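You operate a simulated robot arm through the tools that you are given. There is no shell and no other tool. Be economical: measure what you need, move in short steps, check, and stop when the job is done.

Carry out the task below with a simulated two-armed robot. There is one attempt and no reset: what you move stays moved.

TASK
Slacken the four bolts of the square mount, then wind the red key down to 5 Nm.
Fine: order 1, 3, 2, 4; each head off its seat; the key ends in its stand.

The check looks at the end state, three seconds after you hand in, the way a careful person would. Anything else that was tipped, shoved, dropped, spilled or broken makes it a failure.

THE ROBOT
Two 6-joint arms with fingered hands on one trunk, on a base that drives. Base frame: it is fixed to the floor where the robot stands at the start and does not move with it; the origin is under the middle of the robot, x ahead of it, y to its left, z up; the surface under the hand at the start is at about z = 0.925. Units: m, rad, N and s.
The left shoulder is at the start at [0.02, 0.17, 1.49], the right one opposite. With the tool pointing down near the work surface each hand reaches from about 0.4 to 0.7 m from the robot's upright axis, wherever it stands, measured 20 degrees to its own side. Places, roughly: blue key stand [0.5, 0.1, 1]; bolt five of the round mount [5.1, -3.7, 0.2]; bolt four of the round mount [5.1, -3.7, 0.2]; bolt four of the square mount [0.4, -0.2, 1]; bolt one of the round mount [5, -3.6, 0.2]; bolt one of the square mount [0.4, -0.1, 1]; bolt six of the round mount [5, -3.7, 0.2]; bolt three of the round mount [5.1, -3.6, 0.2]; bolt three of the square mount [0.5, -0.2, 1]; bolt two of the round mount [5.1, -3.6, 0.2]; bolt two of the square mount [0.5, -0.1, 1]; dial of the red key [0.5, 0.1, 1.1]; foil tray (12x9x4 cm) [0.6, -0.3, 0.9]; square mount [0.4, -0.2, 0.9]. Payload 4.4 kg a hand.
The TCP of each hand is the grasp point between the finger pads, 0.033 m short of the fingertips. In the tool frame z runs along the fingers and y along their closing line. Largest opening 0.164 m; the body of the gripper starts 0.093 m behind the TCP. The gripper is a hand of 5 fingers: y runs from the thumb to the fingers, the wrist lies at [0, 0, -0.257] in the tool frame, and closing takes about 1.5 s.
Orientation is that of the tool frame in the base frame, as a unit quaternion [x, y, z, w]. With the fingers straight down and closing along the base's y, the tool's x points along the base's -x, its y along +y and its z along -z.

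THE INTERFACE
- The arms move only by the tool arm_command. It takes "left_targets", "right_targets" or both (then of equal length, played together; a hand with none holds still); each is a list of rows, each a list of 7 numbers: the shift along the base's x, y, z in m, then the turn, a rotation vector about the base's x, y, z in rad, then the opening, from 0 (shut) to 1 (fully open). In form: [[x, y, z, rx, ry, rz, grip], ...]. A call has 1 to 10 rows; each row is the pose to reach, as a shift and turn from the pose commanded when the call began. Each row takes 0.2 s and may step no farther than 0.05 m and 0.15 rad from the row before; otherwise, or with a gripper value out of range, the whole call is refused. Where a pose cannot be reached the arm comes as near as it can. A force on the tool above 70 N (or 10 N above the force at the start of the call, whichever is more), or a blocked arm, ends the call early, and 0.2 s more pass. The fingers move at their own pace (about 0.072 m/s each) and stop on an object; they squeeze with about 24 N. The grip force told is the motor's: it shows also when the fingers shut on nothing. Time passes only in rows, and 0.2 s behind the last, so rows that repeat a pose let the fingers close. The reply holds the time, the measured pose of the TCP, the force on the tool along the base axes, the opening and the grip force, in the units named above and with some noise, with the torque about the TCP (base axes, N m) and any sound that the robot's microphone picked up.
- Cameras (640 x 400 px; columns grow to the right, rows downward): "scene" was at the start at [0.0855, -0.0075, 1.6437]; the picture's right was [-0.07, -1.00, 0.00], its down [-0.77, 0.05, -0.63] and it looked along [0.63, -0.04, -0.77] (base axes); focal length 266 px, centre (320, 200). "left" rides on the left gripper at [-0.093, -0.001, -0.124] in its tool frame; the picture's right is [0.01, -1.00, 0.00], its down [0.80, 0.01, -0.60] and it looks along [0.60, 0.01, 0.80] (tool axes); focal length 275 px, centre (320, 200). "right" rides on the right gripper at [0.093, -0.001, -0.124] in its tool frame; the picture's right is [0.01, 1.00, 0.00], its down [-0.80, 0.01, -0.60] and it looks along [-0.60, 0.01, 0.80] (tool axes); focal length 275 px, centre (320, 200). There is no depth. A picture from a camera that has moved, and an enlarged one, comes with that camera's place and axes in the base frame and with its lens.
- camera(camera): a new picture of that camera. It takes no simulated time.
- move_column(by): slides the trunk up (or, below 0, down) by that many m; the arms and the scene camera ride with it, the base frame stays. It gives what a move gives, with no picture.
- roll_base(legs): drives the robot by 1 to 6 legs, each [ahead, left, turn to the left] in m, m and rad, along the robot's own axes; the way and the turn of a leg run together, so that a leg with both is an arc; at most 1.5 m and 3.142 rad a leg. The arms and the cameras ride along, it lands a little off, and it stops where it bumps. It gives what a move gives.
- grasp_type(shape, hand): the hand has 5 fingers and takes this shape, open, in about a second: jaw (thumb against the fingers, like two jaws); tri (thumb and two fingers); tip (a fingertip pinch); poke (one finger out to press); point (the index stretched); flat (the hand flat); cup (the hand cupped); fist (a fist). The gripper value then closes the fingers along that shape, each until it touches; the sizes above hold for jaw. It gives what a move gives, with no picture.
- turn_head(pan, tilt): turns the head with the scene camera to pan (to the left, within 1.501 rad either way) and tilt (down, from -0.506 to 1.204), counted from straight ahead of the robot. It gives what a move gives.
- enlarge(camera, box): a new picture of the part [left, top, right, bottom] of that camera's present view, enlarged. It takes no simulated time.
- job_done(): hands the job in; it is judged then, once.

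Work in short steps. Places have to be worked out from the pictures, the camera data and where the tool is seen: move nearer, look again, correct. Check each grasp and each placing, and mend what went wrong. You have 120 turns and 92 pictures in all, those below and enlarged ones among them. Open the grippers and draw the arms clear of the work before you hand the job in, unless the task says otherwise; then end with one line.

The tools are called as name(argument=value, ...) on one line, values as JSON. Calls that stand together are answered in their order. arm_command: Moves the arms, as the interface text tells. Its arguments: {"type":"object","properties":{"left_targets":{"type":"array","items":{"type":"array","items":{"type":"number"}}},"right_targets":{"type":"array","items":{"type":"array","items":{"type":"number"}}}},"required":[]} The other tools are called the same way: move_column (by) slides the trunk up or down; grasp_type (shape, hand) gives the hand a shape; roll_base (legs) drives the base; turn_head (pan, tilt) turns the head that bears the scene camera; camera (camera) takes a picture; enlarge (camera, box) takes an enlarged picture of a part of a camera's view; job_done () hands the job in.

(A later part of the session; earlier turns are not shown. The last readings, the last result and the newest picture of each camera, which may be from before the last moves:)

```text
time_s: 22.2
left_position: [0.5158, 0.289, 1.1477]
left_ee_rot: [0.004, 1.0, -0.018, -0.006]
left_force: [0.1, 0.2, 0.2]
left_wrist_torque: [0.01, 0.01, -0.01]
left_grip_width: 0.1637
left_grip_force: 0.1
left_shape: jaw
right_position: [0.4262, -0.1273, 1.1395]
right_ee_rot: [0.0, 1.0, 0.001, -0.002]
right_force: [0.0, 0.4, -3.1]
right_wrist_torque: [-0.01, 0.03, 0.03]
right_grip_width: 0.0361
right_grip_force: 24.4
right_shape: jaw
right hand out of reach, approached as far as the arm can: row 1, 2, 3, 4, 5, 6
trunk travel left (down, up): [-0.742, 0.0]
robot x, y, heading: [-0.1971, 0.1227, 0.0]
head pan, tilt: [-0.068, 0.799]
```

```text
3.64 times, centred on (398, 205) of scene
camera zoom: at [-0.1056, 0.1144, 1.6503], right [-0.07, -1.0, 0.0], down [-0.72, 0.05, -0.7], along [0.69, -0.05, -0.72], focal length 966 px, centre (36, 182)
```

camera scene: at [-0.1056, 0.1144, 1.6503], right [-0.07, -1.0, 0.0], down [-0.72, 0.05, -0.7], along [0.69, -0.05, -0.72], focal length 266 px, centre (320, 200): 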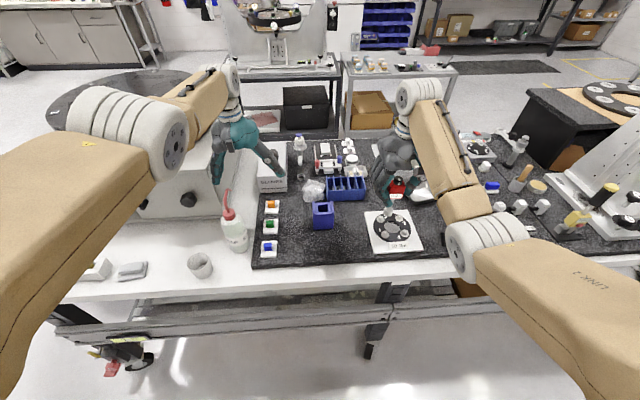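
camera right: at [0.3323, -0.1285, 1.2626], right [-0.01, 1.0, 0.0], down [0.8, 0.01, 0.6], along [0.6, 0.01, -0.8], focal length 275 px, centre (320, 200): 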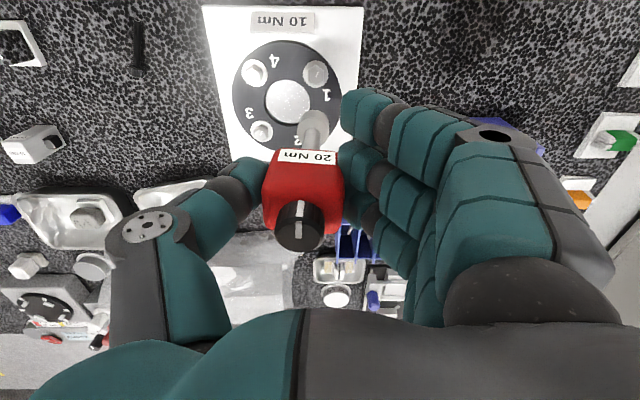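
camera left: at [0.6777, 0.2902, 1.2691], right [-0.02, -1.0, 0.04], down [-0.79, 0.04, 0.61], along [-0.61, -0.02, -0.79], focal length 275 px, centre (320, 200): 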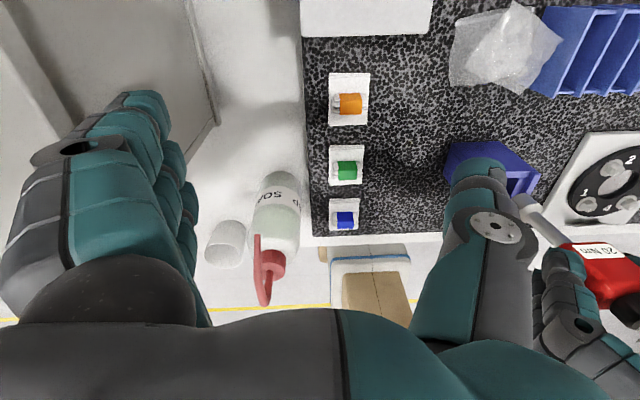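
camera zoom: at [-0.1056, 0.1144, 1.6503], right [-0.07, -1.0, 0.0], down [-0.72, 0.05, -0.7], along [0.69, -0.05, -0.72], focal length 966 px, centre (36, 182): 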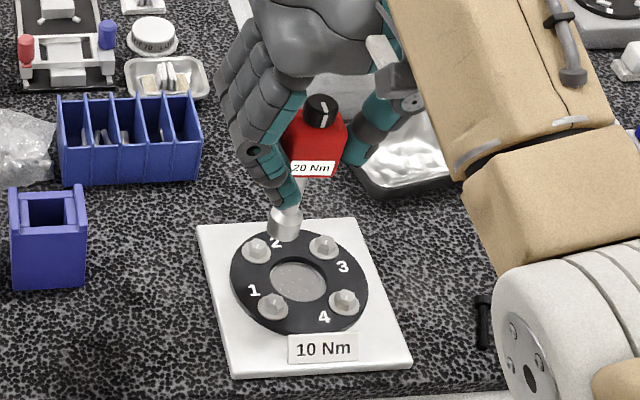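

Socket end sits about TCP + [-0.003,-0.004,-0.11]. Bolt 1 is at [0.400,-0.131]; I move there in hover, socket ~2 cm above the head, and check.

arm_command(right_targets=[[0, 0, -0.025, 0, 0, 0, 0], [-0.01, 0, -0.045, 0, 0, 0, 0], [-0.023, 0, -0.05, 0, 0, 0, 0], [-0.023, 0, -0.05, 0, 0, 0, 0], [-0.023, 0, -0.05, 0, 0, 0, 0]])

enlarge(camera="right", box=[224, 30, 400, 140])

enlarge(camera="scene", box=[350, 180, 446, 260])

```text
time_s: 23.4
left_position: [0.5149, 0.2874, 1.1478]
left_ee_rot: [0.005, 1.0, -0.018, -0.004]
left_force: [0.8, 0.1, -0.3]
left_wrist_torque: [0.03, 0.0, -0.02]
left_grip_width: 0.1638
left_grip_force: 0.1
left_shape: jaw
right_position: [0.4008, -0.1292, 1.0911]
right_ee_rot: [0.0, 1.0, 0.001, -0.001]
right_force: [0.4, -0.6, -3.0]
right_wrist_torque: [0.0, -0.03, 0.04]
right_grip_width: 0.0363
right_grip_force: 24.3
right_shape: jaw
trunk travel left (down, up): [-0.742, 0.0]
robot x, y, heading: [-0.192, 0.1246, -0.006]
head pan, tilt: [-0.068, 0.799]
```

```text
3.64 times, centred on (312, 85) of right
camera zoom: at [0.3077, -0.1299, 1.2138], right [-0.01, 1.0, 0.0], down [0.8, 0.01, 0.6], along [0.6, 0.01, -0.8], focal length 1001 px, centre (349, 618)
```

zoom: 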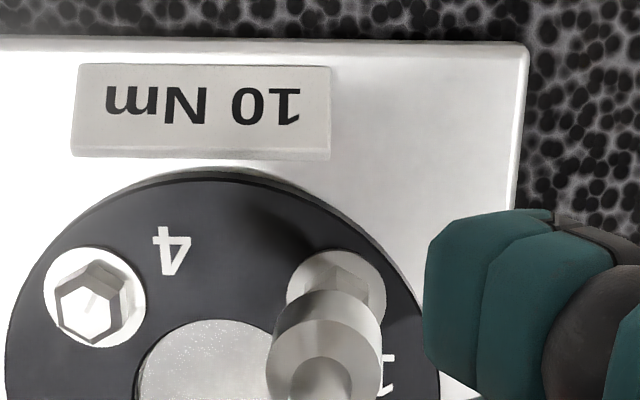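

```text
5.00 times, centred on (398, 220) of scene
camera zoom: at [-0.1068, 0.1131, 1.6504], right [-0.07, -1.0, 0.0], down [-0.72, 0.05, -0.7], along [0.7, -0.05, -0.72], focal length 1328 px, centre (-70, 100)
```

zoom: 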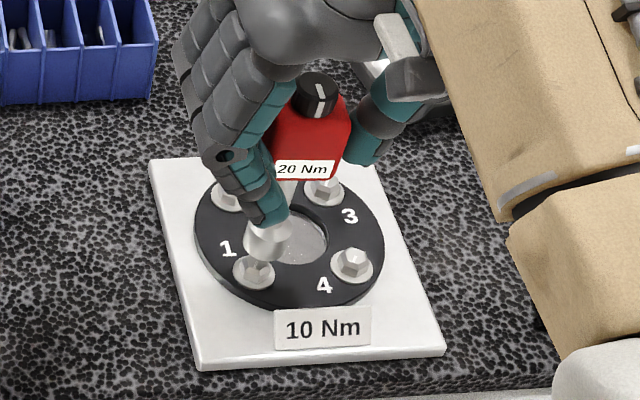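

Socket looks within about 2 mm of bolt 1's axis. I shift slightly and descend until touch.

arm_command(right_targets=[[0.001, 0.002, 0, 0, 0, 0, 0], [0.001, 0.002, -0.006, 0, 0, 0, 0], [0.001, 0.002, -0.012, 0, 0, 0, 0], [0.001, 0.002, -0.018, 0, 0, 0, 0], [0.001, 0.002, -0.018, 0, 0, 0, 0]])

enlarge(camera="right", box=[224, 30, 400, 140])

enlarge(camera="scene", box=[366, 200, 426, 250])

```text
time_s: 24.6
left_position: [0.5138, 0.2878, 1.1478]
left_ee_rot: [0.006, 1.0, -0.018, -0.004]
left_force: [0.3, -0.7, -0.2]
left_wrist_torque: [-0.02, 0.03, 0.02]
left_grip_width: 0.1639
left_grip_force: 0.1
left_shape: jaw
right_position: [0.4043, -0.129, 1.0744]
right_ee_rot: [0.0, 1.0, 0.0, 0.001]
right_force: [0.7, 0.0, 6.8]
right_wrist_torque: [-0.08, -0.02, -0.01]
right_grip_width: 0.0366
right_grip_force: 23.7
right_shape: jaw
trunk travel left (down, up): [-0.742, 0.0]
robot x, y, heading: [-0.1985, 0.1243, -0.004]
head pan, tilt: [-0.068, 0.799]
```

```text
3.64 times, centred on (312, 85) of right
camera zoom: at [0.3104, -0.1293, 1.1966], right [-0.01, 1.0, 0.0], down [0.8, 0.01, 0.6], along [0.6, 0.01, -0.8], focal length 1001 px, centre (349, 618)
```

zoom: 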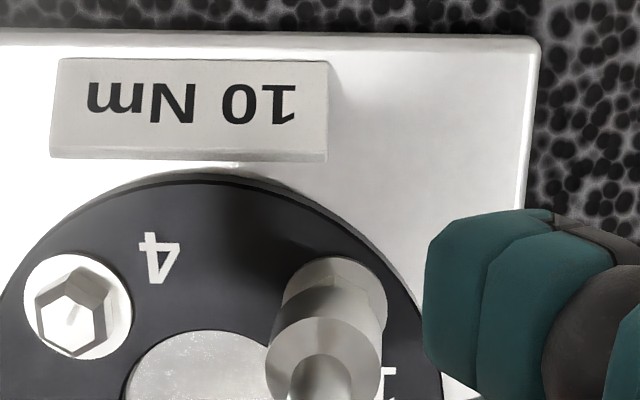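

```text
8.00 times, centred on (396, 225) of scene
camera zoom: at [-0.1072, 0.1136, 1.6506], right [-0.07, -1.0, 0.0], down [-0.72, 0.05, -0.7], along [0.7, -0.05, -0.72], focal length 2125 px, centre (-288, 0)
```

zoom: 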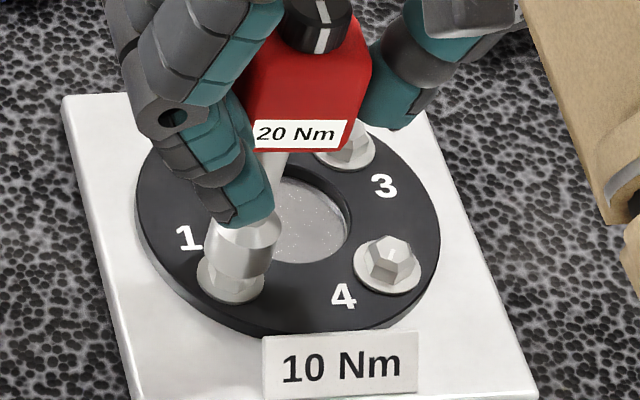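

The socket is touching bolt 1's head (≈10 N). I shift 2.5 mm in +y and turn slowly counter-clockwise with light pressure to find the hex.

arm_command(right_targets=[[0, 0.0025, 0.002, 0, 0, 0, 0], [0, 0.0025, -0.002, 0, 0, 0, 0], [-0.0004, 0.0027, -0.003, 0, 0, 0.08, 0], [-0.0007, 0.0029, -0.003, 0, 0, 0.15, 0], [-0.0011, 0.003, -0.003, 0, 0, 0.22, 0], [-0.0015, 0.0032, -0.003, 0, 0, 0.3, 0]])

enlarge(camera="scene", box=[366, 200, 426, 250])

```text
time_s: 26.0
left_position: [0.5136, 0.2882, 1.1486]
left_ee_rot: [0.005, 1.0, -0.018, -0.004]
left_force: [0.3, 0.0, 0.0]
left_wrist_torque: [0.04, 0.0, 0.02]
left_grip_width: 0.1639
left_grip_force: 0.1
left_shape: jaw
right_position: [0.4022, -0.1261, 1.0724]
right_ee_rot: [-0.151, 0.989, 0.0, 0.002]
right_force: [4.7, -3.0, 33.2]
right_wrist_torque: [-0.54, -0.39, -0.05]
right_grip_width: 0.0388
right_grip_force: 23.6
right_shape: jaw
trunk travel left (down, up): [-0.742, 0.0]
robot x, y, heading: [-0.1949, 0.12, -0.003]
head pan, tilt: [-0.068, 0.799]
```

```text
8.00 times, centred on (396, 225) of scene
camera zoom: at [-0.1097, 0.1144, 1.6507], right [-0.07, -1.0, 0.0], down [-0.71, 0.05, -0.7], along [0.7, -0.05, -0.72], focal length 2125 px, centre (-288, 0)
```

zoom: 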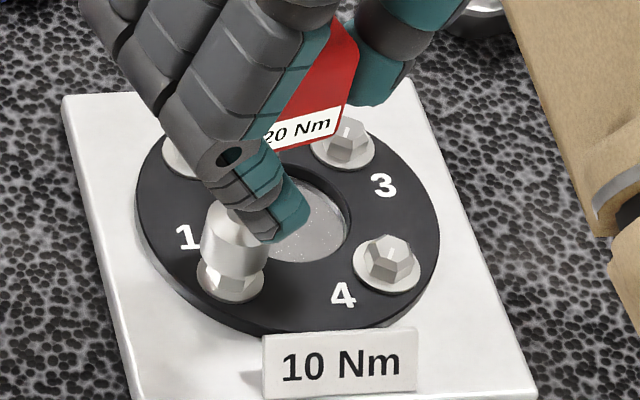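

Still on top of the head; scene view indicates the socket is ~3 mm too far in +x. I lift a touch, shift, and search on with lighter pressure.

arm_command(right_targets=[[0, 0, 0.004, 0, 0, 0, 0], [-0.003, 0, 0.004, 0, 0, 0, 0], [-0.003, 0, 0.0, 0, 0, 0, 0], [-0.0035, -0.0001, 0.0, 0, 0, 0.1, 0], [-0.004, -0.0003, 0.0, 0, 0, 0.2, 0], [-0.0045, -0.0005, 0.0, 0, 0, 0.3, 0], [-0.0049, -0.0008, -0.001, 0, 0, 0.4, 0]])

enlarge(camera="scene", box=[366, 200, 426, 250])

camera(camera="right")

```text
time_s: 27.6
left_position: [0.5127, 0.2893, 1.149]
left_ee_rot: [0.005, 1.0, -0.02, -0.004]
left_force: [0.4, 0.8, -0.8]
left_wrist_torque: [0.02, 0.0, -0.01]
left_grip_width: 0.1638
left_grip_force: 0.1
left_shape: jaw
right_position: [0.3975, -0.1238, 1.0722]
right_ee_rot: [-0.345, 0.939, -0.001, 0.003]
right_force: [6.7, -2.8, 35.3]
right_wrist_torque: [-0.5, -0.68, 0.01]
right_grip_width: 0.0391
right_grip_force: 23.9
right_shape: jaw
trunk travel left (down, up): [-0.742, 0.0]
robot x, y, heading: [-0.1959, 0.1261, -0.001]
head pan, tilt: [-0.068, 0.799]
```

```text
8.00 times, centred on (396, 225) of scene
camera zoom: at [-0.1098, 0.1147, 1.6507], right [-0.07, -1.0, 0.0], down [-0.71, 0.05, -0.7], along [0.7, -0.05, -0.72], focal length 2125 px, centre (-288, 0)
```

zoom: 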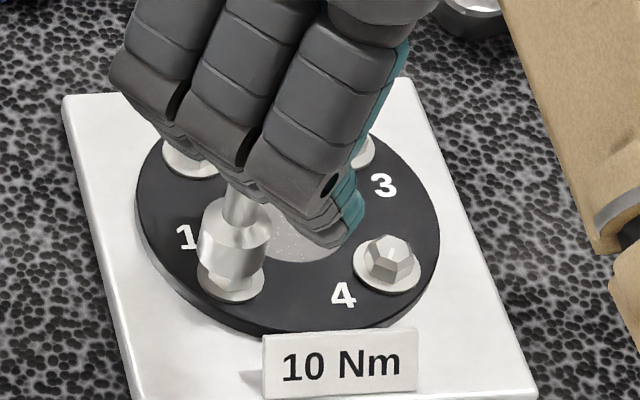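

```text
51 pictures are left
camera right: at [0.3256, -0.1845, 1.1944], right [-0.66, 0.75, -0.01], down [0.6, 0.53, 0.6], along [0.46, 0.39, -0.8], focal length 275 px, centre (320, 200)
```

right: 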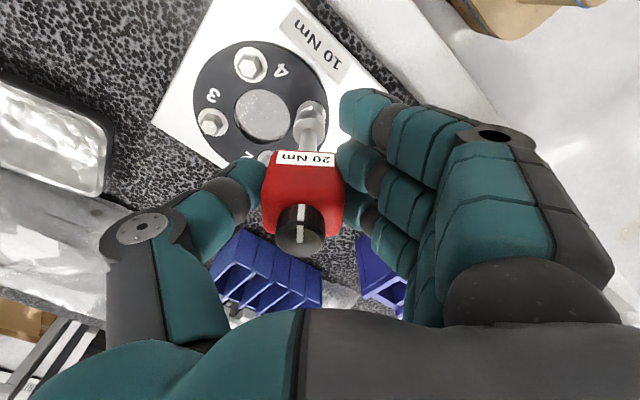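

enlarge(camera="right", box=[250, 80, 362, 160])

```text
5.00 times, centred on (306, 120) of right
camera zoom: at [0.3256, -0.1845, 1.1944], right [-0.66, 0.75, -0.01], down [0.6, 0.53, 0.6], along [0.46, 0.39, -0.8], focal length 1376 px, centre (390, 600)
```

zoom: 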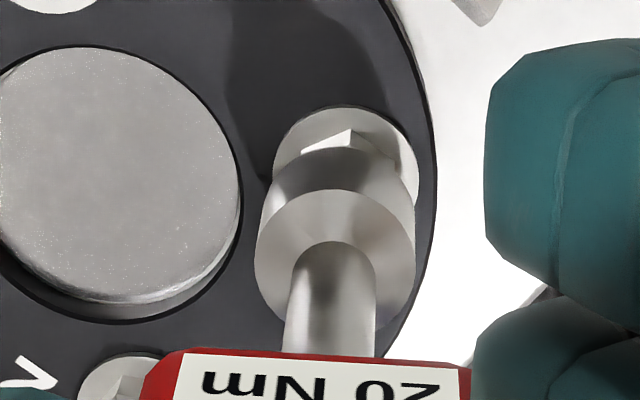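

The centring is good, and the visible hex corner seems to have turned with the hand (≈41° from its original direction), so it may be engaged. I turn on another 0.75 rad and check whether the corner follows.

arm_command(right_targets=[[-0.0006, -0.0005, 0, 0, 0, 0, 0], [-0.0012, -0.001, 0, 0, 0, 0.15, 0], [-0.0018, -0.0016, 0, 0, 0, 0.3, 0], [-0.0022, -0.0022, 0, 0, 0, 0.45, 0], [-0.0026, -0.0029, 0, 0, 0, 0.6, 0], [-0.0028, -0.0037, 0, 0, 0, 0.75, 0]])

enlarge(camera="right", box=[250, 80, 362, 160])

enlarge(camera="scene", box=[366, 200, 426, 250])

```text
time_s: 29.0
left_position: [0.5137, 0.2896, 1.1484]
left_ee_rot: [0.005, 1.0, -0.02, -0.003]
left_force: [-0.4, 0.0, 0.8]
left_wrist_torque: [0.01, 0.0, -0.01]
left_grip_width: 0.1638
left_grip_force: 0.1
left_shape: jaw
right_position: [0.3933, -0.1286, 1.0725]
right_ee_rot: [-0.666, 0.746, -0.003, 0.002]
right_force: [4.7, 3.0, 32.9]
right_wrist_torque: [0.11, -0.61, 0.05]
right_grip_width: 0.0389
right_grip_force: 24.1
right_shape: jaw
trunk travel left (down, up): [-0.742, 0.0]
robot x, y, heading: [-0.1948, 0.121, -0.004]
head pan, tilt: [-0.068, 0.799]
```

```text
5.00 times, centred on (306, 120) of right
camera zoom: at [0.383, -0.2186, 1.1946], right [-0.99, 0.1, -0.01], down [0.08, 0.8, 0.6], along [0.07, 0.6, -0.8], focal length 1376 px, centre (390, 600)
```

zoom: 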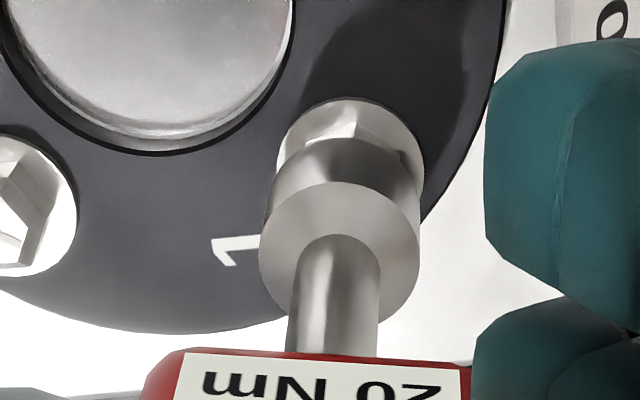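

```text
8.00 times, centred on (396, 225) of scene
camera zoom: at [-0.1096, 0.1155, 1.6507], right [-0.07, -1.0, 0.0], down [-0.71, 0.05, -0.7], along [0.7, -0.05, -0.72], focal length 2125 px, centre (-288, 0)
```

zoom: 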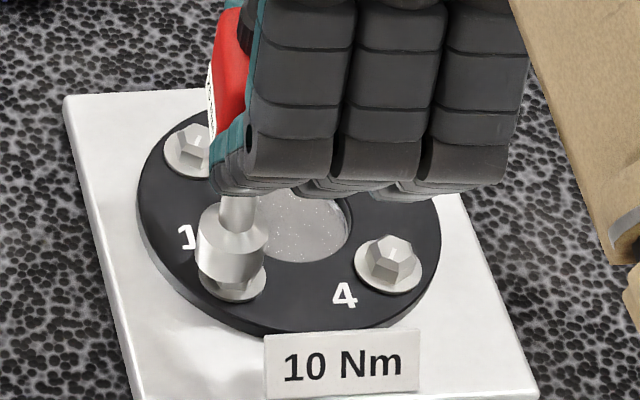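

The hex corner tracks the hand, so bolt 1 is turning. I continue counter-clockwise with slightly less pressure as far as the wrist allows.

arm_command(right_targets=[[-0.0002, -0.0009, 0.0005, 0, 0, 0.15, 0], [-0.0003, -0.0018, 0.001, 0, 0, 0.3, 0], [-0.0003, -0.0027, 0.001, 0, 0, 0.45, 0], [-0.0001, -0.0036, 0.001, 0, 0, 0.6, 0], [0.0002, -0.0045, 0.001, 0, 0, 0.75, 0], [0.0006, -0.0053, 0.001, 0, 0, 0.9, 0], [0.0012, -0.006, 0.001, 0, 0, 1.05, 0], [0.0018, -0.0067, 0.001, 0, 0, 1.2, 0], [0.0025, -0.0073, 0.001, 0, 0, 1.35, 0], [0.0034, -0.0077, 0.001, 0, 0, 1.5, 0]])

enlarge(camera="right", box=[250, 80, 362, 160])

enlarge(camera="scene", box=[366, 200, 426, 250])

```text
time_s: 31.2
left_position: [0.5149, 0.2878, 1.148]
left_ee_rot: [0.004, 1.0, -0.019, -0.005]
left_force: [-0.9, 0.1, 0.5]
left_wrist_torque: [0.01, 0.02, -0.04]
left_grip_width: 0.1637
left_grip_force: 0.0
left_shape: jaw
right_position: [0.3889, -0.1253, 1.0734]
right_ee_rot: [0.712, -0.702, -0.001, 0.0]
right_force: [0.1, -0.6, 12.0]
right_wrist_torque: [-0.12, -0.43, -0.01]
right_grip_width: 0.0386
right_grip_force: 24.4
right_shape: jaw
right hand out of reach, approached as far as the arm can: row 1, 2, 3, 4, 5, 6, 7, 8, 9, 10
trunk travel left (down, up): [-0.742, 0.0]
robot x, y, heading: [-0.1963, 0.1238, -0.0]
head pan, tilt: [-0.068, 0.799]
```

```text
5.00 times, centred on (306, 120) of right
camera zoom: at [0.3914, -0.217, 1.1951], right [-1.0, -0.03, 0.0], down [-0.02, 0.8, 0.6], along [-0.02, 0.6, -0.8], focal length 1376 px, centre (390, 600)
```

zoom: 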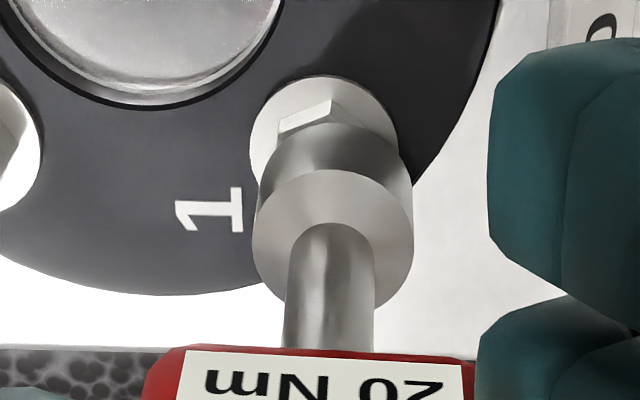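

```text
8.00 times, centred on (396, 225) of scene
camera zoom: at [-0.1078, 0.114, 1.6505], right [-0.07, -1.0, 0.0], down [-0.71, 0.05, -0.7], along [0.7, -0.05, -0.72], focal length 2125 px, centre (-288, 0)
```

zoom: 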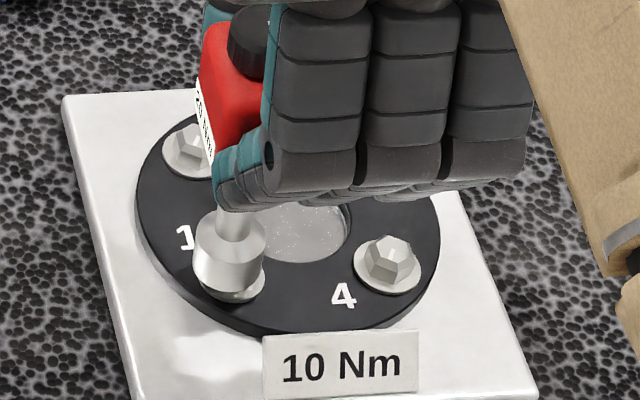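

Wrist limit is at about +1.58 rad and the socket slid aside. I lift off and look at the state of bolt 1.

arm_command(right_targets=[[0, 0, 0.01, 0, 0, 0, 0], [0.005, 0, 0.025, 0, 0, 0, 0], [0.02, 0.02, 0.04, 0, 0, -0.15, 0], [0.03, 0.04, 0.04, 0, 0, -0.3, 0], [0.03, 0.04, 0.04, 0, 0, -0.3, 0]])

enlarge(camera="right", box=[220, 20, 380, 130])

enlarge(camera="scene", box=[366, 205, 426, 250])

```text
time_s: 32.4
left_position: [0.515, 0.2881, 1.1481]
left_ee_rot: [0.006, 1.0, -0.018, -0.004]
left_force: [0.1, -0.8, -0.4]
left_wrist_torque: [0.0, 0.03, -0.01]
left_grip_width: 0.164
left_grip_force: 0.0
left_shape: jaw
right_position: [0.4207, -0.087, 1.1105]
right_ee_rot: [-0.599, 0.801, 0.001, 0.001]
right_force: [-0.3, -1.0, -2.0]
right_wrist_torque: [-0.01, 0.02, 0.01]
right_grip_width: 0.0379
right_grip_force: 24.0
right_shape: jaw
trunk travel left (down, up): [-0.742, 0.0]
robot x, y, heading: [-0.1946, 0.1223, -0.003]
head pan, tilt: [-0.068, 0.799]
```

```text
3.64 times, centred on (300, 75) of right
camera zoom: at [0.3945, -0.1751, 1.2339], right [-0.96, 0.27, 0.0], down [0.22, 0.77, 0.6], along [0.16, 0.58, -0.8], focal length 1001 px, centre (393, 654)
```

zoom: 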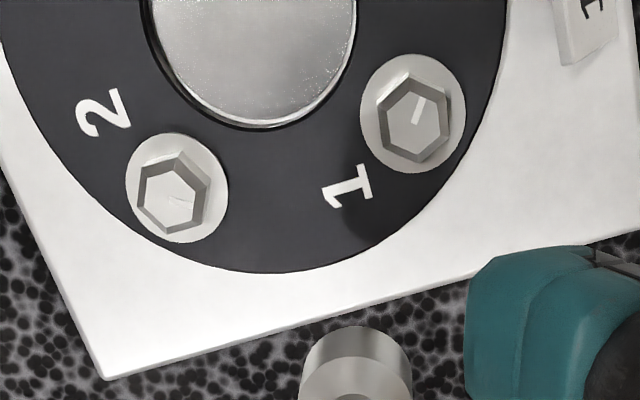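

```text
8.89 times, centred on (396, 228) of scene
camera zoom: at [-0.1066, 0.1124, 1.6504], right [-0.07, -1.0, 0.0], down [-0.72, 0.05, -0.7], along [0.69, -0.05, -0.72], focal length 2362 px, centre (-356, -44)
```

zoom: 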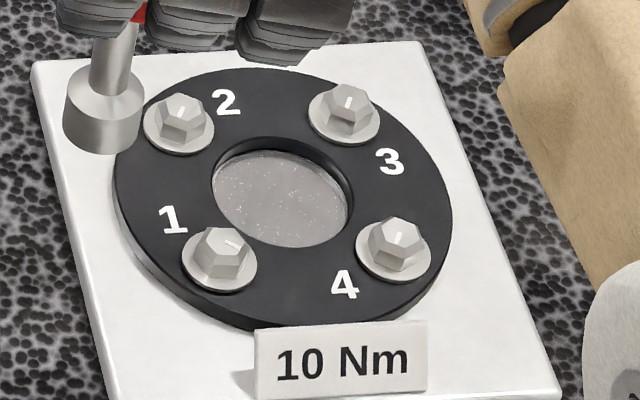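

Bolt 1's mark turned by about +86°, so it did engage and turn. I zoom in to see whether its head has left the seat.

enlarge(camera="scene", box=[382, 222, 414, 242])

```text
16.00 times, centred on (398, 232) of scene
camera zoom: at [-0.1066, 0.1124, 1.6504], right [-0.07, -1.0, 0.0], down [-0.72, 0.05, -0.7], along [0.69, -0.05, -0.72], focal length 4251 px, centre (-928, -312)
```

zoom: 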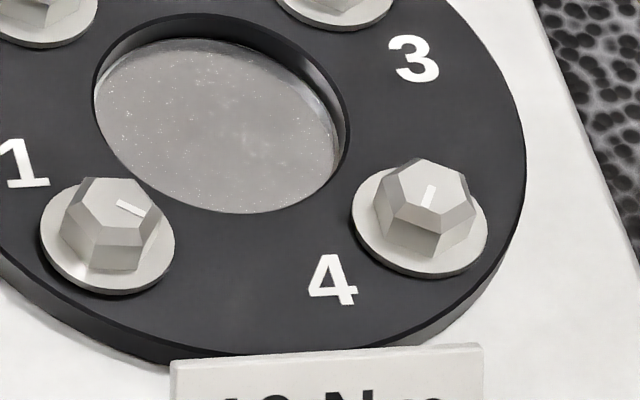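

Too small to tell, so I'll give each bolt more turn. I rotate the hand back clockwise in the air to find the other wrist limit for a second stroke on bolt 1.

arm_command(right_targets=[[0, 0, 0, 0, 0, -0.15, 0], [0, 0, 0, 0, 0, -0.3, 0], [0, 0, 0, 0, 0, -0.45, 0], [0, 0, 0, 0, 0, -0.6, 0], [0, 0, 0, 0, 0, -0.75, 0], [0, 0, 0, 0, 0, -0.9, 0], [0, 0, 0, 0, 0, -1.05, 0], [0, 0, 0, 0, 0, -1.2, 0], [0, 0, 0, 0, 0, -1.35, 0], [0, 0, 0, 0, 0, -1.5, 0]])

arm_command(right_targets=[[0, -0.01, 0, 0, 0, -0.15, 0], [0, -0.02, 0, 0, 0, -0.3, 0], [0, -0.03, 0, 0, 0, -0.45, 0], [0, -0.04, 0, 0, 0, -0.6, 0], [-0.005, -0.045, 0, 0, 0, -0.75, 0], [-0.01, -0.045, 0, 0, 0, -0.9, 0], [-0.0146, -0.045, 0, 0, 0, -1.05, 0], [-0.0146, -0.045, 0, 0, 0, -1.2, 0], [-0.0146, -0.045, 0, 0, 0, -1.285, 0], [-0.0146, -0.045, 0, 0, 0, -1.285, 0]])

enlarge(camera="right", box=[220, 50, 380, 150])

```text
time_s: 34.6
left_position: [0.5155, 0.2871, 1.1475]
left_ee_rot: [0.005, 1.0, -0.018, -0.005]
left_force: [-0.3, -0.3, 0.2]
left_wrist_torque: [0.01, -0.03, 0.02]
left_grip_width: 0.1638
left_grip_force: 0.1
left_shape: jaw
right_position: [0.4183, -0.0861, 1.1114]
right_ee_rot: [0.108, 0.994, 0.0, 0.001]
right_force: [1.0, 0.0, -2.4]
right_wrist_torque: [0.04, 0.01, -0.01]
right_grip_width: 0.0377
right_grip_force: 24.4
right_shape: jaw
trunk travel left (down, up): [-0.742, 0.0]
robot x, y, heading: [-0.1955, 0.1231, -0.005]
head pan, tilt: [-0.068, 0.799]
```

```text
time_s: 36.8
left_position: [0.5157, 0.2869, 1.1466]
left_ee_rot: [0.006, 1.0, -0.018, -0.005]
left_force: [-0.4, -0.6, -0.3]
left_wrist_torque: [-0.01, 0.0, -0.02]
left_grip_width: 0.1642
left_grip_force: 0.2
left_shape: jaw
right_position: [0.4052, -0.1312, 1.1123]
right_ee_rot: [0.682, 0.731, -0.001, 0.001]
right_force: [0.1, 0.7, -2.2]
right_wrist_torque: [0.04, -0.04, 0.02]
right_grip_width: 0.0377
right_grip_force: 24.5
right_shape: jaw
trunk travel left (down, up): [-0.742, 0.0]
robot x, y, heading: [-0.1984, 0.1177, -0.007]
head pan, tilt: [-0.068, 0.799]
```

```text
4.00 times, centred on (300, 100) of right
camera zoom: at [0.397, -0.0372, 1.2347], right [1.0, 0.08, 0.0], down [0.07, -0.8, 0.6], along [0.05, -0.6, -0.8], focal length 1101 px, centre (400, 600)
```

zoom: 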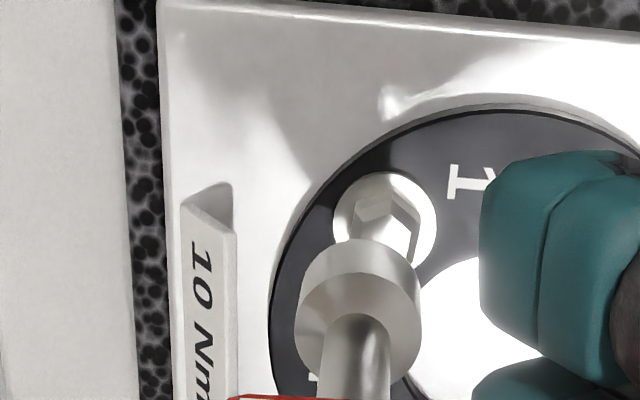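

Full range is about ±1.5 rad. Using the socket's place in the picture I refine its offset (≈9 mm from TCP, fingers' thumb-ward) and lower onto bolt 1 again.

arm_command(right_targets=[[0.0045, 0, -0.01, 0, 0, 0, 0], [0.0045, 0, -0.025, 0, 0, 0, 0], [0.0045, 0, -0.034, 0, 0, 0, 0], [0.0045, 0, -0.039, 0, 0, 0, 0], [0.0045, 0, -0.039, 0, 0, 0, 0]])

enlarge(camera="right", box=[250, 80, 362, 160])

```text
time_s: 38.0
left_position: [0.5147, 0.2873, 1.1481]
left_ee_rot: [0.006, 1.0, -0.017, -0.005]
left_force: [-0.1, 0.7, -0.7]
left_wrist_torque: [0.01, 0.01, -0.04]
left_grip_width: 0.1637
left_grip_force: 0.1
left_shape: jaw
right_position: [0.4093, -0.1294, 1.0713]
right_ee_rot: [0.681, 0.732, 0.0, 0.0]
right_force: [0.7, 0.1, 2.0]
right_wrist_torque: [-0.04, -0.08, 0.04]
right_grip_width: 0.0378
right_grip_force: 23.9
right_shape: jaw
trunk travel left (down, up): [-0.742, 0.0]
robot x, y, heading: [-0.1942, 0.1184, 0.002]
head pan, tilt: [-0.068, 0.799]
```

```text
5.00 times, centred on (306, 120) of right
camera zoom: at [0.4008, -0.0368, 1.1941], right [1.0, 0.08, 0.0], down [0.07, -0.8, 0.6], along [0.05, -0.6, -0.8], focal length 1376 px, centre (390, 600)
```

zoom: 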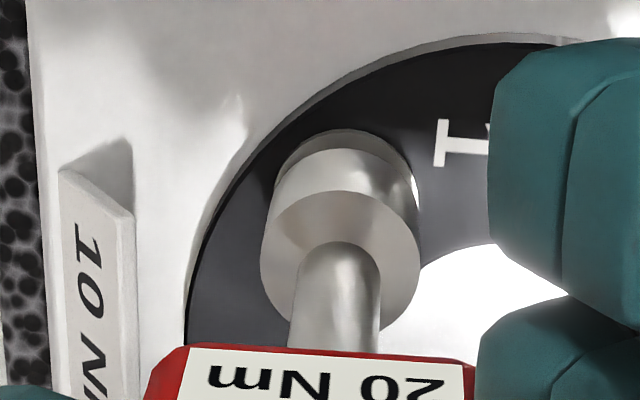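

Nearly centred; I nudge 2 mm in −y, press lightly and turn counter-clockwise 1.35 rad.

arm_command(right_targets=[[0, -0.002, -0.002, 0, 0, 0, 0], [-0.0002, -0.0007, -0.002, 0, 0, 0.15, 0], [-0.0006, 0.0006, -0.002, 0, 0, 0.3, 0], [-0.0012, 0.0018, -0.002, 0, 0, 0.45, 0], [-0.0019, 0.003, -0.002, 0, 0, 0.6, 0], [-0.0028, 0.0039, -0.002, 0, 0, 0.75, 0], [-0.0039, 0.0048, -0.002, 0, 0, 0.9, 0], [-0.0051, 0.0055, -0.002, 0, 0, 1.05, 0], [-0.0063, 0.006, -0.002, 0, 0, 1.2, 0], [-0.0076, 0.0063, -0.002, 0, 0, 1.35, 0]])

enlarge(camera="right", box=[250, 80, 362, 160])

```text
time_s: 40.2
left_position: [0.5148, 0.2884, 1.1472]
left_ee_rot: [0.005, 1.0, -0.019, -0.004]
left_force: [-0.3, 0.5, 0.2]
left_wrist_torque: [0.02, 0.01, -0.02]
left_grip_width: 0.1638
left_grip_force: 0.0
left_shape: jaw
right_position: [0.4018, -0.1245, 1.0714]
right_ee_rot: [0.073, 0.997, 0.0, 0.001]
right_force: [0.0, -1.0, 11.8]
right_wrist_torque: [-0.23, -0.01, 0.0]
right_grip_width: 0.038
right_grip_force: 23.6
right_shape: jaw
trunk travel left (down, up): [-0.742, 0.0]
robot x, y, heading: [-0.1967, 0.1207, -0.007]
head pan, tilt: [-0.068, 0.799]
```

```text
5.00 times, centred on (306, 120) of right
camera zoom: at [0.3088, -0.1104, 1.1936], right [0.13, 0.99, 0.0], down [0.79, -0.11, 0.6], along [0.6, -0.08, -0.8], focal length 1376 px, centre (390, 600)
```

zoom: 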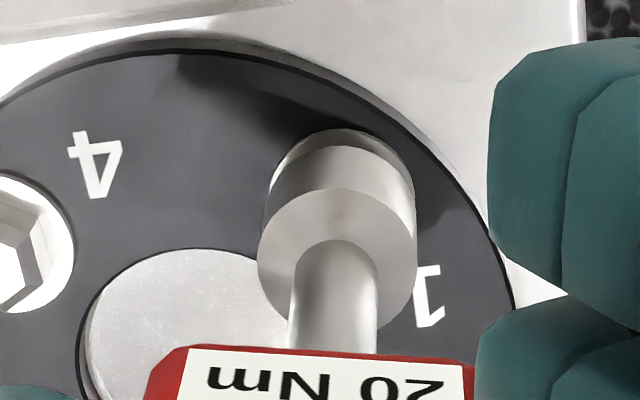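

Looks well seated now. I continue the stroke to +1.35 rad.

arm_command(right_targets=[[-0.0013, 0.0001, 0, 0, 0, 0.15, 0], [-0.0027, 0, 0, 0, 0, 0.3, 0], [-0.004, -0.0003, 0, 0, 0, 0.45, 0], [-0.0053, -0.0008, 0, 0, 0, 0.6, 0], [-0.0064, -0.0015, 0, 0, 0, 0.75, 0], [-0.0075, -0.0023, 0, 0, 0, 0.9, 0], [-0.0084, -0.0033, 0, 0, 0, 1.05, 0], [-0.0092, -0.0044, 0, 0, 0, 1.2, 0], [-0.0097, -0.0056, 0, 0, 0, 1.35, 0], [-0.0101, -0.0069, 0, 0, 0, 1.5, 0]])

arm_command(right_targets=[[0, 0, 0.012, 0, 0, 0, 0], [0, 0, 0.025, 0, 0, 0, 0], [0.025, 0.02, 0.04, 0, 0, 0, 0], [0.04, 0.05, 0.04, 0, 0, 0, 0], [0.04, 0.05, 0.04, 0, 0, -0.05, 0]])

enlarge(camera="scene", box=[382, 222, 414, 242])

enlarge(camera="right", box=[220, 20, 380, 130])

```text
time_s: 42.4
left_position: [0.5154, 0.2859, 1.1473]
left_ee_rot: [0.005, 1.0, -0.019, -0.005]
left_force: [-0.1, 1.0, 0.5]
left_wrist_torque: [0.01, 0.0, 0.0]
left_grip_width: 0.1638
left_grip_force: 0.0
left_shape: jaw
right_position: [0.3924, -0.1321, 1.0683]
right_ee_rot: [-0.625, 0.78, 0.002, 0.0]
right_force: [1.7, -1.8, -5.3]
right_wrist_torque: [-0.08, -0.16, -1.04]
right_grip_width: 0.0376
right_grip_force: 23.8
right_shape: jaw
trunk travel left (down, up): [-0.742, 0.0]
robot x, y, heading: [-0.1969, 0.1219, -0.003]
head pan, tilt: [-0.068, 0.799]
```

```text
time_s: 43.6
left_position: [0.5151, 0.2856, 1.1475]
left_ee_rot: [0.005, 1.0, -0.019, -0.004]
left_force: [0.8, 0.4, 0.0]
left_wrist_torque: [0.01, -0.01, -0.01]
left_grip_width: 0.164
left_grip_force: 0.0
left_shape: jaw
right_position: [0.4299, -0.0834, 1.1116]
right_ee_rot: [-0.604, 0.797, 0.001, 0.0]
right_force: [-0.3, -0.5, -3.0]
right_wrist_torque: [0.03, 0.05, -0.01]
right_grip_width: 0.0356
right_grip_force: 24.3
right_shape: jaw
trunk travel left (down, up): [-0.742, 0.0]
robot x, y, heading: [-0.1972, 0.1219, -0.001]
head pan, tilt: [-0.068, 0.799]
```

```text
16.00 times, centred on (398, 232) of scene
camera zoom: at [-0.1069, 0.112, 1.6504], right [-0.07, -1.0, 0.0], down [-0.72, 0.05, -0.7], along [0.69, -0.05, -0.72], focal length 4251 px, centre (-928, -312)
```

zoom: 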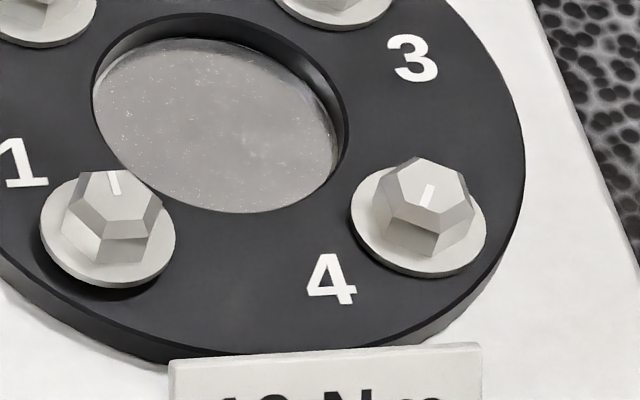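

```text
3.64 times, centred on (300, 75) of right
camera zoom: at [0.4068, -0.1717, 1.2343], right [-0.97, 0.26, 0.0], down [0.2, 0.77, 0.6], along [0.15, 0.58, -0.8], focal length 1001 px, centre (393, 654)
```

zoom: 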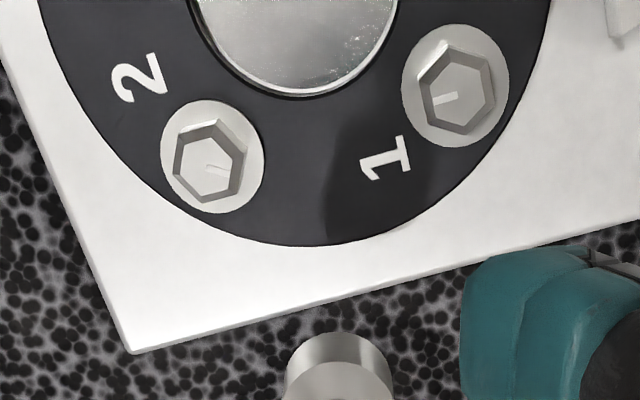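

Bolt 1's head is now clearly raised with a shadow under it (~1.5 mm). The socket has shifted in the picture, so I check the key's tilt in the hand.

camera(camera="right")

enlarge(camera="scene", box=[340, 160, 440, 240])

```text
37 pictures are left
camera right: at [0.4068, -0.1717, 1.2343], right [-0.97, 0.26, 0.0], down [0.2, 0.77, 0.6], along [0.15, 0.58, -0.8], focal length 275 px, centre (320, 200)
```

right: 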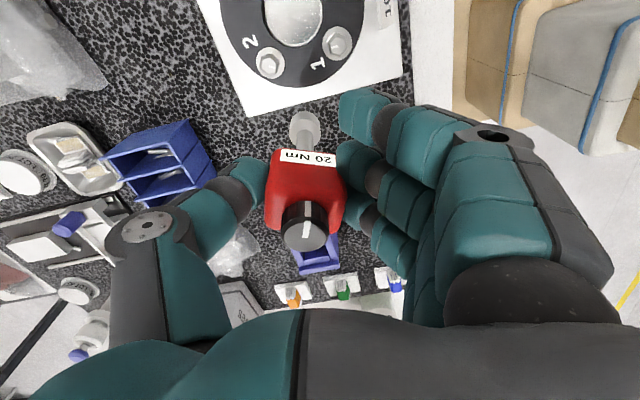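

```text
5.00 times, centred on (390, 200) of scene
camera zoom: at [-0.1069, 0.112, 1.6504], right [-0.07, -1.0, 0.0], down [-0.72, 0.05, -0.7], along [0.69, -0.05, -0.72], focal length 1328 px, centre (-30, 200)
```

zoom: 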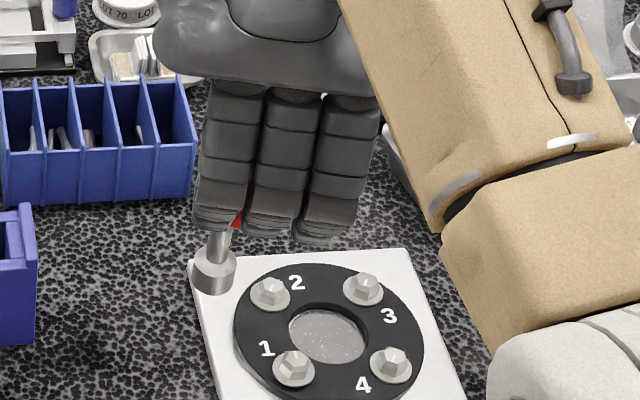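

The key leans about 0.065 rad toward the thumb. I rotate back to −1.5 rad, over bolt 3, and level the key by tilting the hand.

arm_command(right_targets=[[0, 0, 0, 0, 0, -0.15, 0], [0, 0, 0, 0, 0, -0.3, 0], [0, 0, 0, 0, 0, -0.45, 0], [0, 0, 0, 0, 0, -0.6, 0], [0, 0, 0, 0, 0, -0.75, 0], [0, 0, 0, 0, 0, -0.9, 0], [0, 0, 0, 0, 0, -1.05, 0], [0, 0, 0, 0, 0, -1.2, 0], [0, 0, 0, 0, 0, -1.35, 0], [0, 0, 0, 0, 0, -1.5, 0]])

arm_command(right_targets=[[0.01, -0.02, 0, 0, 0, -0.15, 0], [0.02, -0.04, 0, 0, 0, -0.3, 0], [0.03, -0.06, 0, 0, 0, -0.45, 0], [0.037, -0.08, 0, 0, 0, -0.6, 0], [0.037, -0.1, 0, 0, 0, -0.75, 0], [0.037, -0.109, 0, 0, 0, -0.9, 0], [0.037, -0.109, 0, 0, 0, -1.05, 0], [0.037, -0.109, 0, 0, 0, -1.2, 0], [0.037, -0.109, 0, 0, 0, -1.3, 0]])

arm_command(right_targets=[[0, 0, -0.005, 0.0046, -0.065, 0, 0], [0, 0, -0.01, 0.0046, -0.065, 0, 0], [0, 0, -0.01, 0.0046, -0.065, 0, 0]])

camera(camera="right")

```text
time_s: 45.8
left_position: [0.5148, 0.2873, 1.1484]
left_ee_rot: [0.005, 1.0, -0.018, -0.004]
left_force: [0.2, -0.2, 0.2]
left_wrist_torque: [0.02, 0.06, 0.0]
left_grip_width: 0.1639
left_grip_force: 0.0
left_shape: jaw
right_position: [0.4325, -0.079, 1.1104]
right_ee_rot: [0.101, 0.995, 0.0, 0.0]
right_force: [-0.2, -0.8, -3.0]
right_wrist_torque: [0.06, -0.04, 0.01]
right_grip_width: 0.036
right_grip_force: 23.8
right_shape: jaw
trunk travel left (down, up): [-0.742, 0.0]
robot x, y, heading: [-0.1951, 0.1255, -0.009]
head pan, tilt: [-0.068, 0.799]
```

```text
time_s: 47.8
left_position: [0.5159, 0.287, 1.1461]
left_ee_rot: [0.004, 1.0, -0.018, -0.004]
left_force: [-0.5, -0.6, -0.2]
left_wrist_torque: [0.01, 0.01, -0.01]
left_grip_width: 0.1641
left_grip_force: 0.0
left_shape: jaw
right_position: [0.469, -0.1883, 1.1105]
right_ee_rot: [0.681, 0.732, 0.0, 0.001]
right_force: [-1.0, 0.7, -2.9]
right_wrist_torque: [0.0, 0.0, 0.0]
right_grip_width: 0.0357
right_grip_force: 23.6
right_shape: jaw
trunk travel left (down, up): [-0.742, 0.0]
robot x, y, heading: [-0.1976, 0.1175, -0.0]
head pan, tilt: [-0.068, 0.799]
```

```text
time_s: 48.6
left_position: [0.5152, 0.2874, 1.1481]
left_ee_rot: [0.005, 1.0, -0.018, -0.004]
left_force: [0.0, -0.5, -0.4]
left_wrist_torque: [-0.02, 0.0, 0.01]
left_grip_width: 0.1638
left_grip_force: 0.0
left_shape: jaw
right_position: [0.4685, -0.19, 1.0992]
right_ee_rot: [0.681, 0.732, 0.024, 0.023]
right_force: [0.2, 0.0, -2.1]
right_wrist_torque: [0.04, 0.0, 0.03]
right_grip_width: 0.0355
right_grip_force: 24.2
right_shape: jaw
trunk travel left (down, up): [-0.742, 0.0]
robot x, y, heading: [-0.1999, 0.1201, -0.007]
head pan, tilt: [-0.068, 0.799]
```

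```text
35 pictures are left
camera right: at [0.4524, -0.097, 1.2223], right [0.99, 0.08, 0.07], down [0.03, -0.8, 0.6], along [0.1, -0.59, -0.8], focal length 275 px, centre (320, 200)
```

right: 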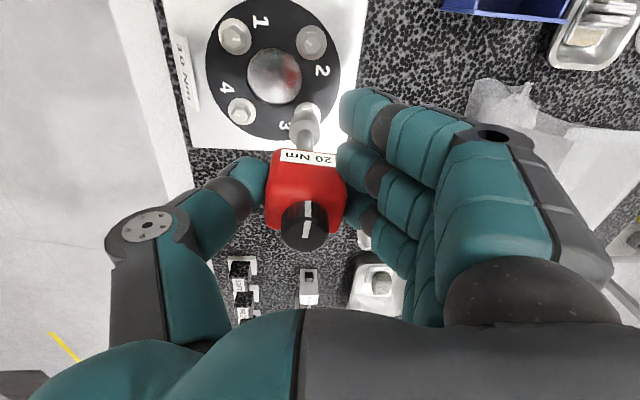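

enlarge(camera="right", box=[250, 80, 362, 160])

```text
5.00 times, centred on (306, 120) of right
camera zoom: at [0.4524, -0.097, 1.2223], right [0.99, 0.08, 0.07], down [0.03, -0.8, 0.6], along [0.1, -0.59, -0.8], focal length 1376 px, centre (390, 600)
```

zoom: 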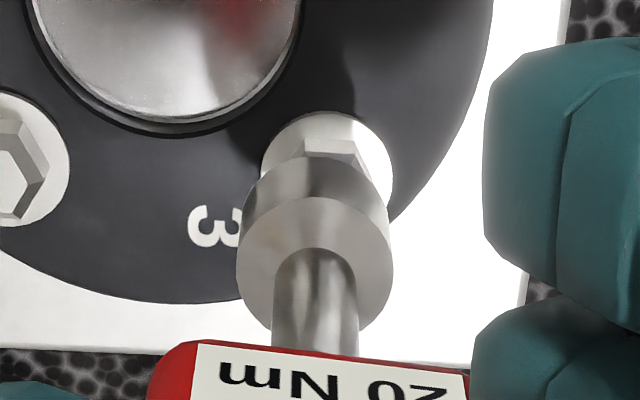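

Bolt 3 at about [0.463,-0.196]; shift (+1,−5) mm and descend onto it.

arm_command(right_targets=[[0.001, -0.005, -0.005, 0, 0, 0, 0], [0.001, -0.005, -0.015, 0, 0, 0, 0], [0.001, -0.005, -0.023, 0, 0, 0, 0], [0.001, -0.005, -0.029, 0, 0, 0, 0], [0.001, -0.005, -0.03, 0, 0, 0, 0]])

enlarge(camera="right", box=[250, 80, 362, 160])

```text
time_s: 49.8
left_position: [0.5155, 0.2879, 1.1472]
left_ee_rot: [0.005, 1.0, -0.019, -0.004]
left_force: [-0.6, 0.2, -0.2]
left_wrist_torque: [-0.01, 0.01, -0.03]
left_grip_width: 0.1637
left_grip_force: 0.1
left_shape: jaw
right_position: [0.4704, -0.1941, 1.0703]
right_ee_rot: [0.68, 0.732, 0.024, 0.023]
right_force: [1.9, 0.3, -1.0]
right_wrist_torque: [0.02, -0.26, 0.03]
right_grip_width: 0.0358
right_grip_force: 24.0
right_shape: jaw
trunk travel left (down, up): [-0.742, 0.0]
robot x, y, heading: [-0.1948, 0.1201, -0.003]
head pan, tilt: [-0.068, 0.799]
```

```text
5.00 times, centred on (306, 120) of right
camera zoom: at [0.454, -0.101, 1.192], right [0.99, 0.08, 0.07], down [0.03, -0.8, 0.6], along [0.1, -0.59, -0.8], focal length 1376 px, centre (390, 600)
```

zoom: 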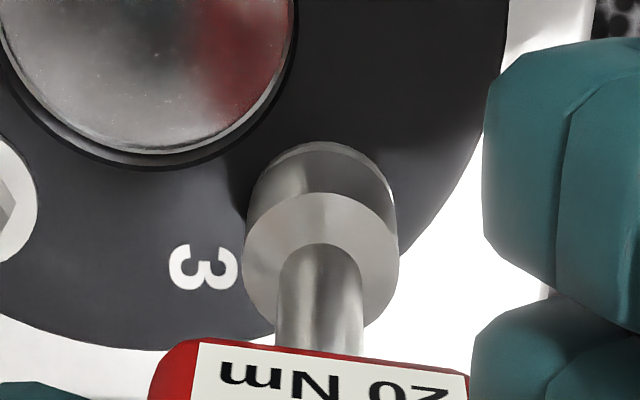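

Barely any gap to the flange: it appears to be over the head. I press 2 mm more and turn the first half stroke.

arm_command(right_targets=[[0, 0, -0.002, 0, 0, 0, 0], [-0.0002, 0.001, -0.002, 0, 0, 0.15, 0], [-0.0006, 0.0019, -0.002, 0, 0, 0.3, 0], [-0.0011, 0.0027, -0.002, 0, 0, 0.45, 0], [-0.0017, 0.0035, -0.002, 0, 0, 0.6, 0], [-0.0024, 0.0042, -0.002, 0, 0, 0.75, 0], [-0.0032, 0.0047, -0.002, 0, 0, 0.9, 0], [-0.0041, 0.0052, -0.002, 0, 0, 1.05, 0], [-0.0051, 0.0054, -0.002, 0, 0, 1.2, 0], [-0.0061, 0.0056, -0.002, 0, 0, 1.35, 0]])

```text
time_s: 52.0
left_position: [0.5157, 0.2876, 1.1464]
left_ee_rot: [0.005, 1.0, -0.019, -0.004]
left_force: [-0.2, 0.6, -0.3]
left_wrist_torque: [0.02, -0.02, 0.01]
left_grip_width: 0.1638
left_grip_force: 0.0
left_shape: jaw
right_position: [0.4634, -0.1911, 1.066]
right_ee_rot: [0.073, 0.997, 0.032, 0.003]
right_force: [-0.5, -2.8, -3.5]
right_wrist_torque: [-0.36, 0.12, 0.0]
right_grip_width: 0.0359
right_grip_force: 23.9
right_shape: jaw
trunk travel left (down, up): [-0.742, 0.0]
robot x, y, heading: [-0.1969, 0.1213, 0.0]
head pan, tilt: [-0.068, 0.799]
```

arm_command(right_targets=[[-0.001, 0, 0, 0, 0, 0.15, 0], [-0.0019, -0.0002, 0, 0, 0, 0.3, 0], [-0.0029, -0.0005, 0, 0, 0, 0.45, 0], [-0.0038, -0.0009, 0, 0, 0, 0.6, 0], [-0.0046, -0.0015, 0, 0, 0, 0.75, 0], [-0.0053, -0.0021, 0, 0, 0, 0.9, 0], [-0.0059, -0.0029, 0, 0, 0, 1.05, 0], [-0.0064, -0.0038, 0, 0, 0, 1.2, 0], [-0.0068, -0.0047, 0, 0, 0, 1.35, 0], [-0.007, -0.0057, 0, 0, 0, 1.5, 0]])

arm_command(right_targets=[[0, 0, 0.012, 0, 0, 0, 0], [0, 0, 0.025, 0, 0, 0, 0], [0.0, 0.02, 0.04, 0, 0, -0.05, 0], [0.0, 0.06, 0.04, 0, 0, -0.2, 0], [0.0, 0.08, 0.04, 0, 0, -0.35, 0]])

enlarge(camera="scene", box=[380, 211, 420, 241])

```text
time_s: 54.2
left_position: [0.5167, 0.2863, 1.1471]
left_ee_rot: [0.006, 1.0, -0.019, -0.006]
left_force: [-0.7, -0.7, -0.4]
left_wrist_torque: [0.01, -0.01, -0.02]
left_grip_width: 0.164
left_grip_force: 0.0
left_shape: jaw
right_position: [0.4583, -0.1951, 1.0669]
right_ee_rot: [-0.626, 0.779, 0.026, -0.02]
right_force: [6.2, -4.5, -6.1]
right_wrist_torque: [-0.5, -0.5, -0.04]
right_grip_width: 0.0361
right_grip_force: 23.8
right_shape: jaw
trunk travel left (down, up): [-0.742, 0.0]
robot x, y, heading: [-0.1971, 0.1221, -0.005]
head pan, tilt: [-0.068, 0.799]
```

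```text
time_s: 55.4
left_position: [0.5157, 0.2866, 1.1474]
left_ee_rot: [0.006, 1.0, -0.018, -0.005]
left_force: [-0.1, 0.1, 0.2]
left_wrist_torque: [-0.02, 0.0, 0.02]
left_grip_width: 0.1639
left_grip_force: 0.0
left_shape: jaw
right_position: [0.4597, -0.1157, 1.108]
right_ee_rot: [-0.478, 0.878, 0.029, -0.015]
right_force: [-0.1, 0.4, -2.5]
right_wrist_torque: [-0.01, 0.02, -0.03]
right_grip_width: 0.0364
right_grip_force: 23.7
right_shape: jaw
trunk travel left (down, up): [-0.742, 0.0]
robot x, y, heading: [-0.1937, 0.1204, -0.005]
head pan, tilt: [-0.068, 0.799]
```

```text
13.33 times, centred on (400, 226) of scene
camera zoom: at [-0.1063, 0.1127, 1.6504], right [-0.07, -1.0, 0.0], down [-0.72, 0.05, -0.7], along [0.69, -0.05, -0.72], focal length 3542 px, centre (-747, -147)
```

zoom: 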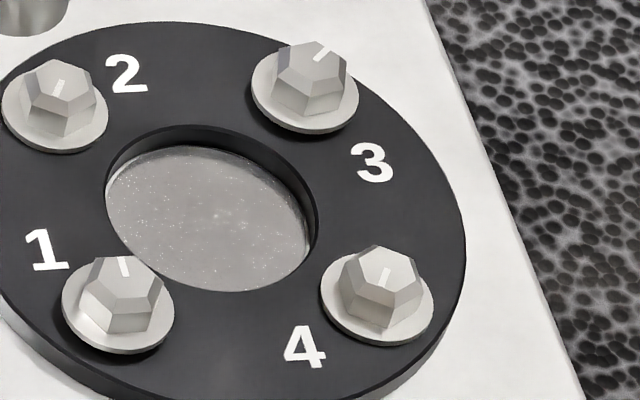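

Bolt 3's mark has turned nearly half a turn. I zoom on it to judge its lift.

enlarge(camera="scene", box=[394, 211, 412, 223])

```text
16.00 times, centred on (403, 217) of scene
camera zoom: at [-0.1063, 0.1127, 1.6504], right [-0.07, -1.0, 0.0], down [-0.72, 0.05, -0.7], along [0.69, -0.05, -0.72], focal length 4251 px, centre (-1008, -72)
```

zoom: 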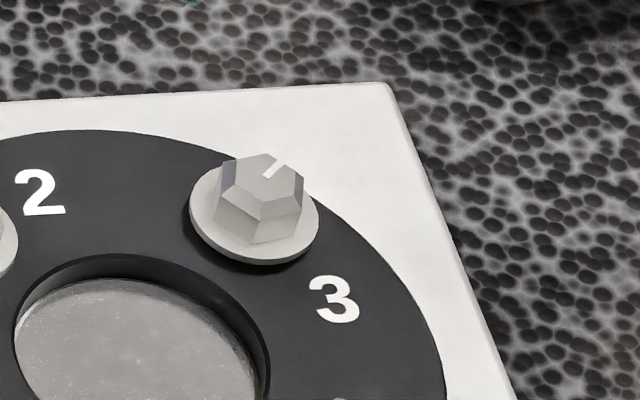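

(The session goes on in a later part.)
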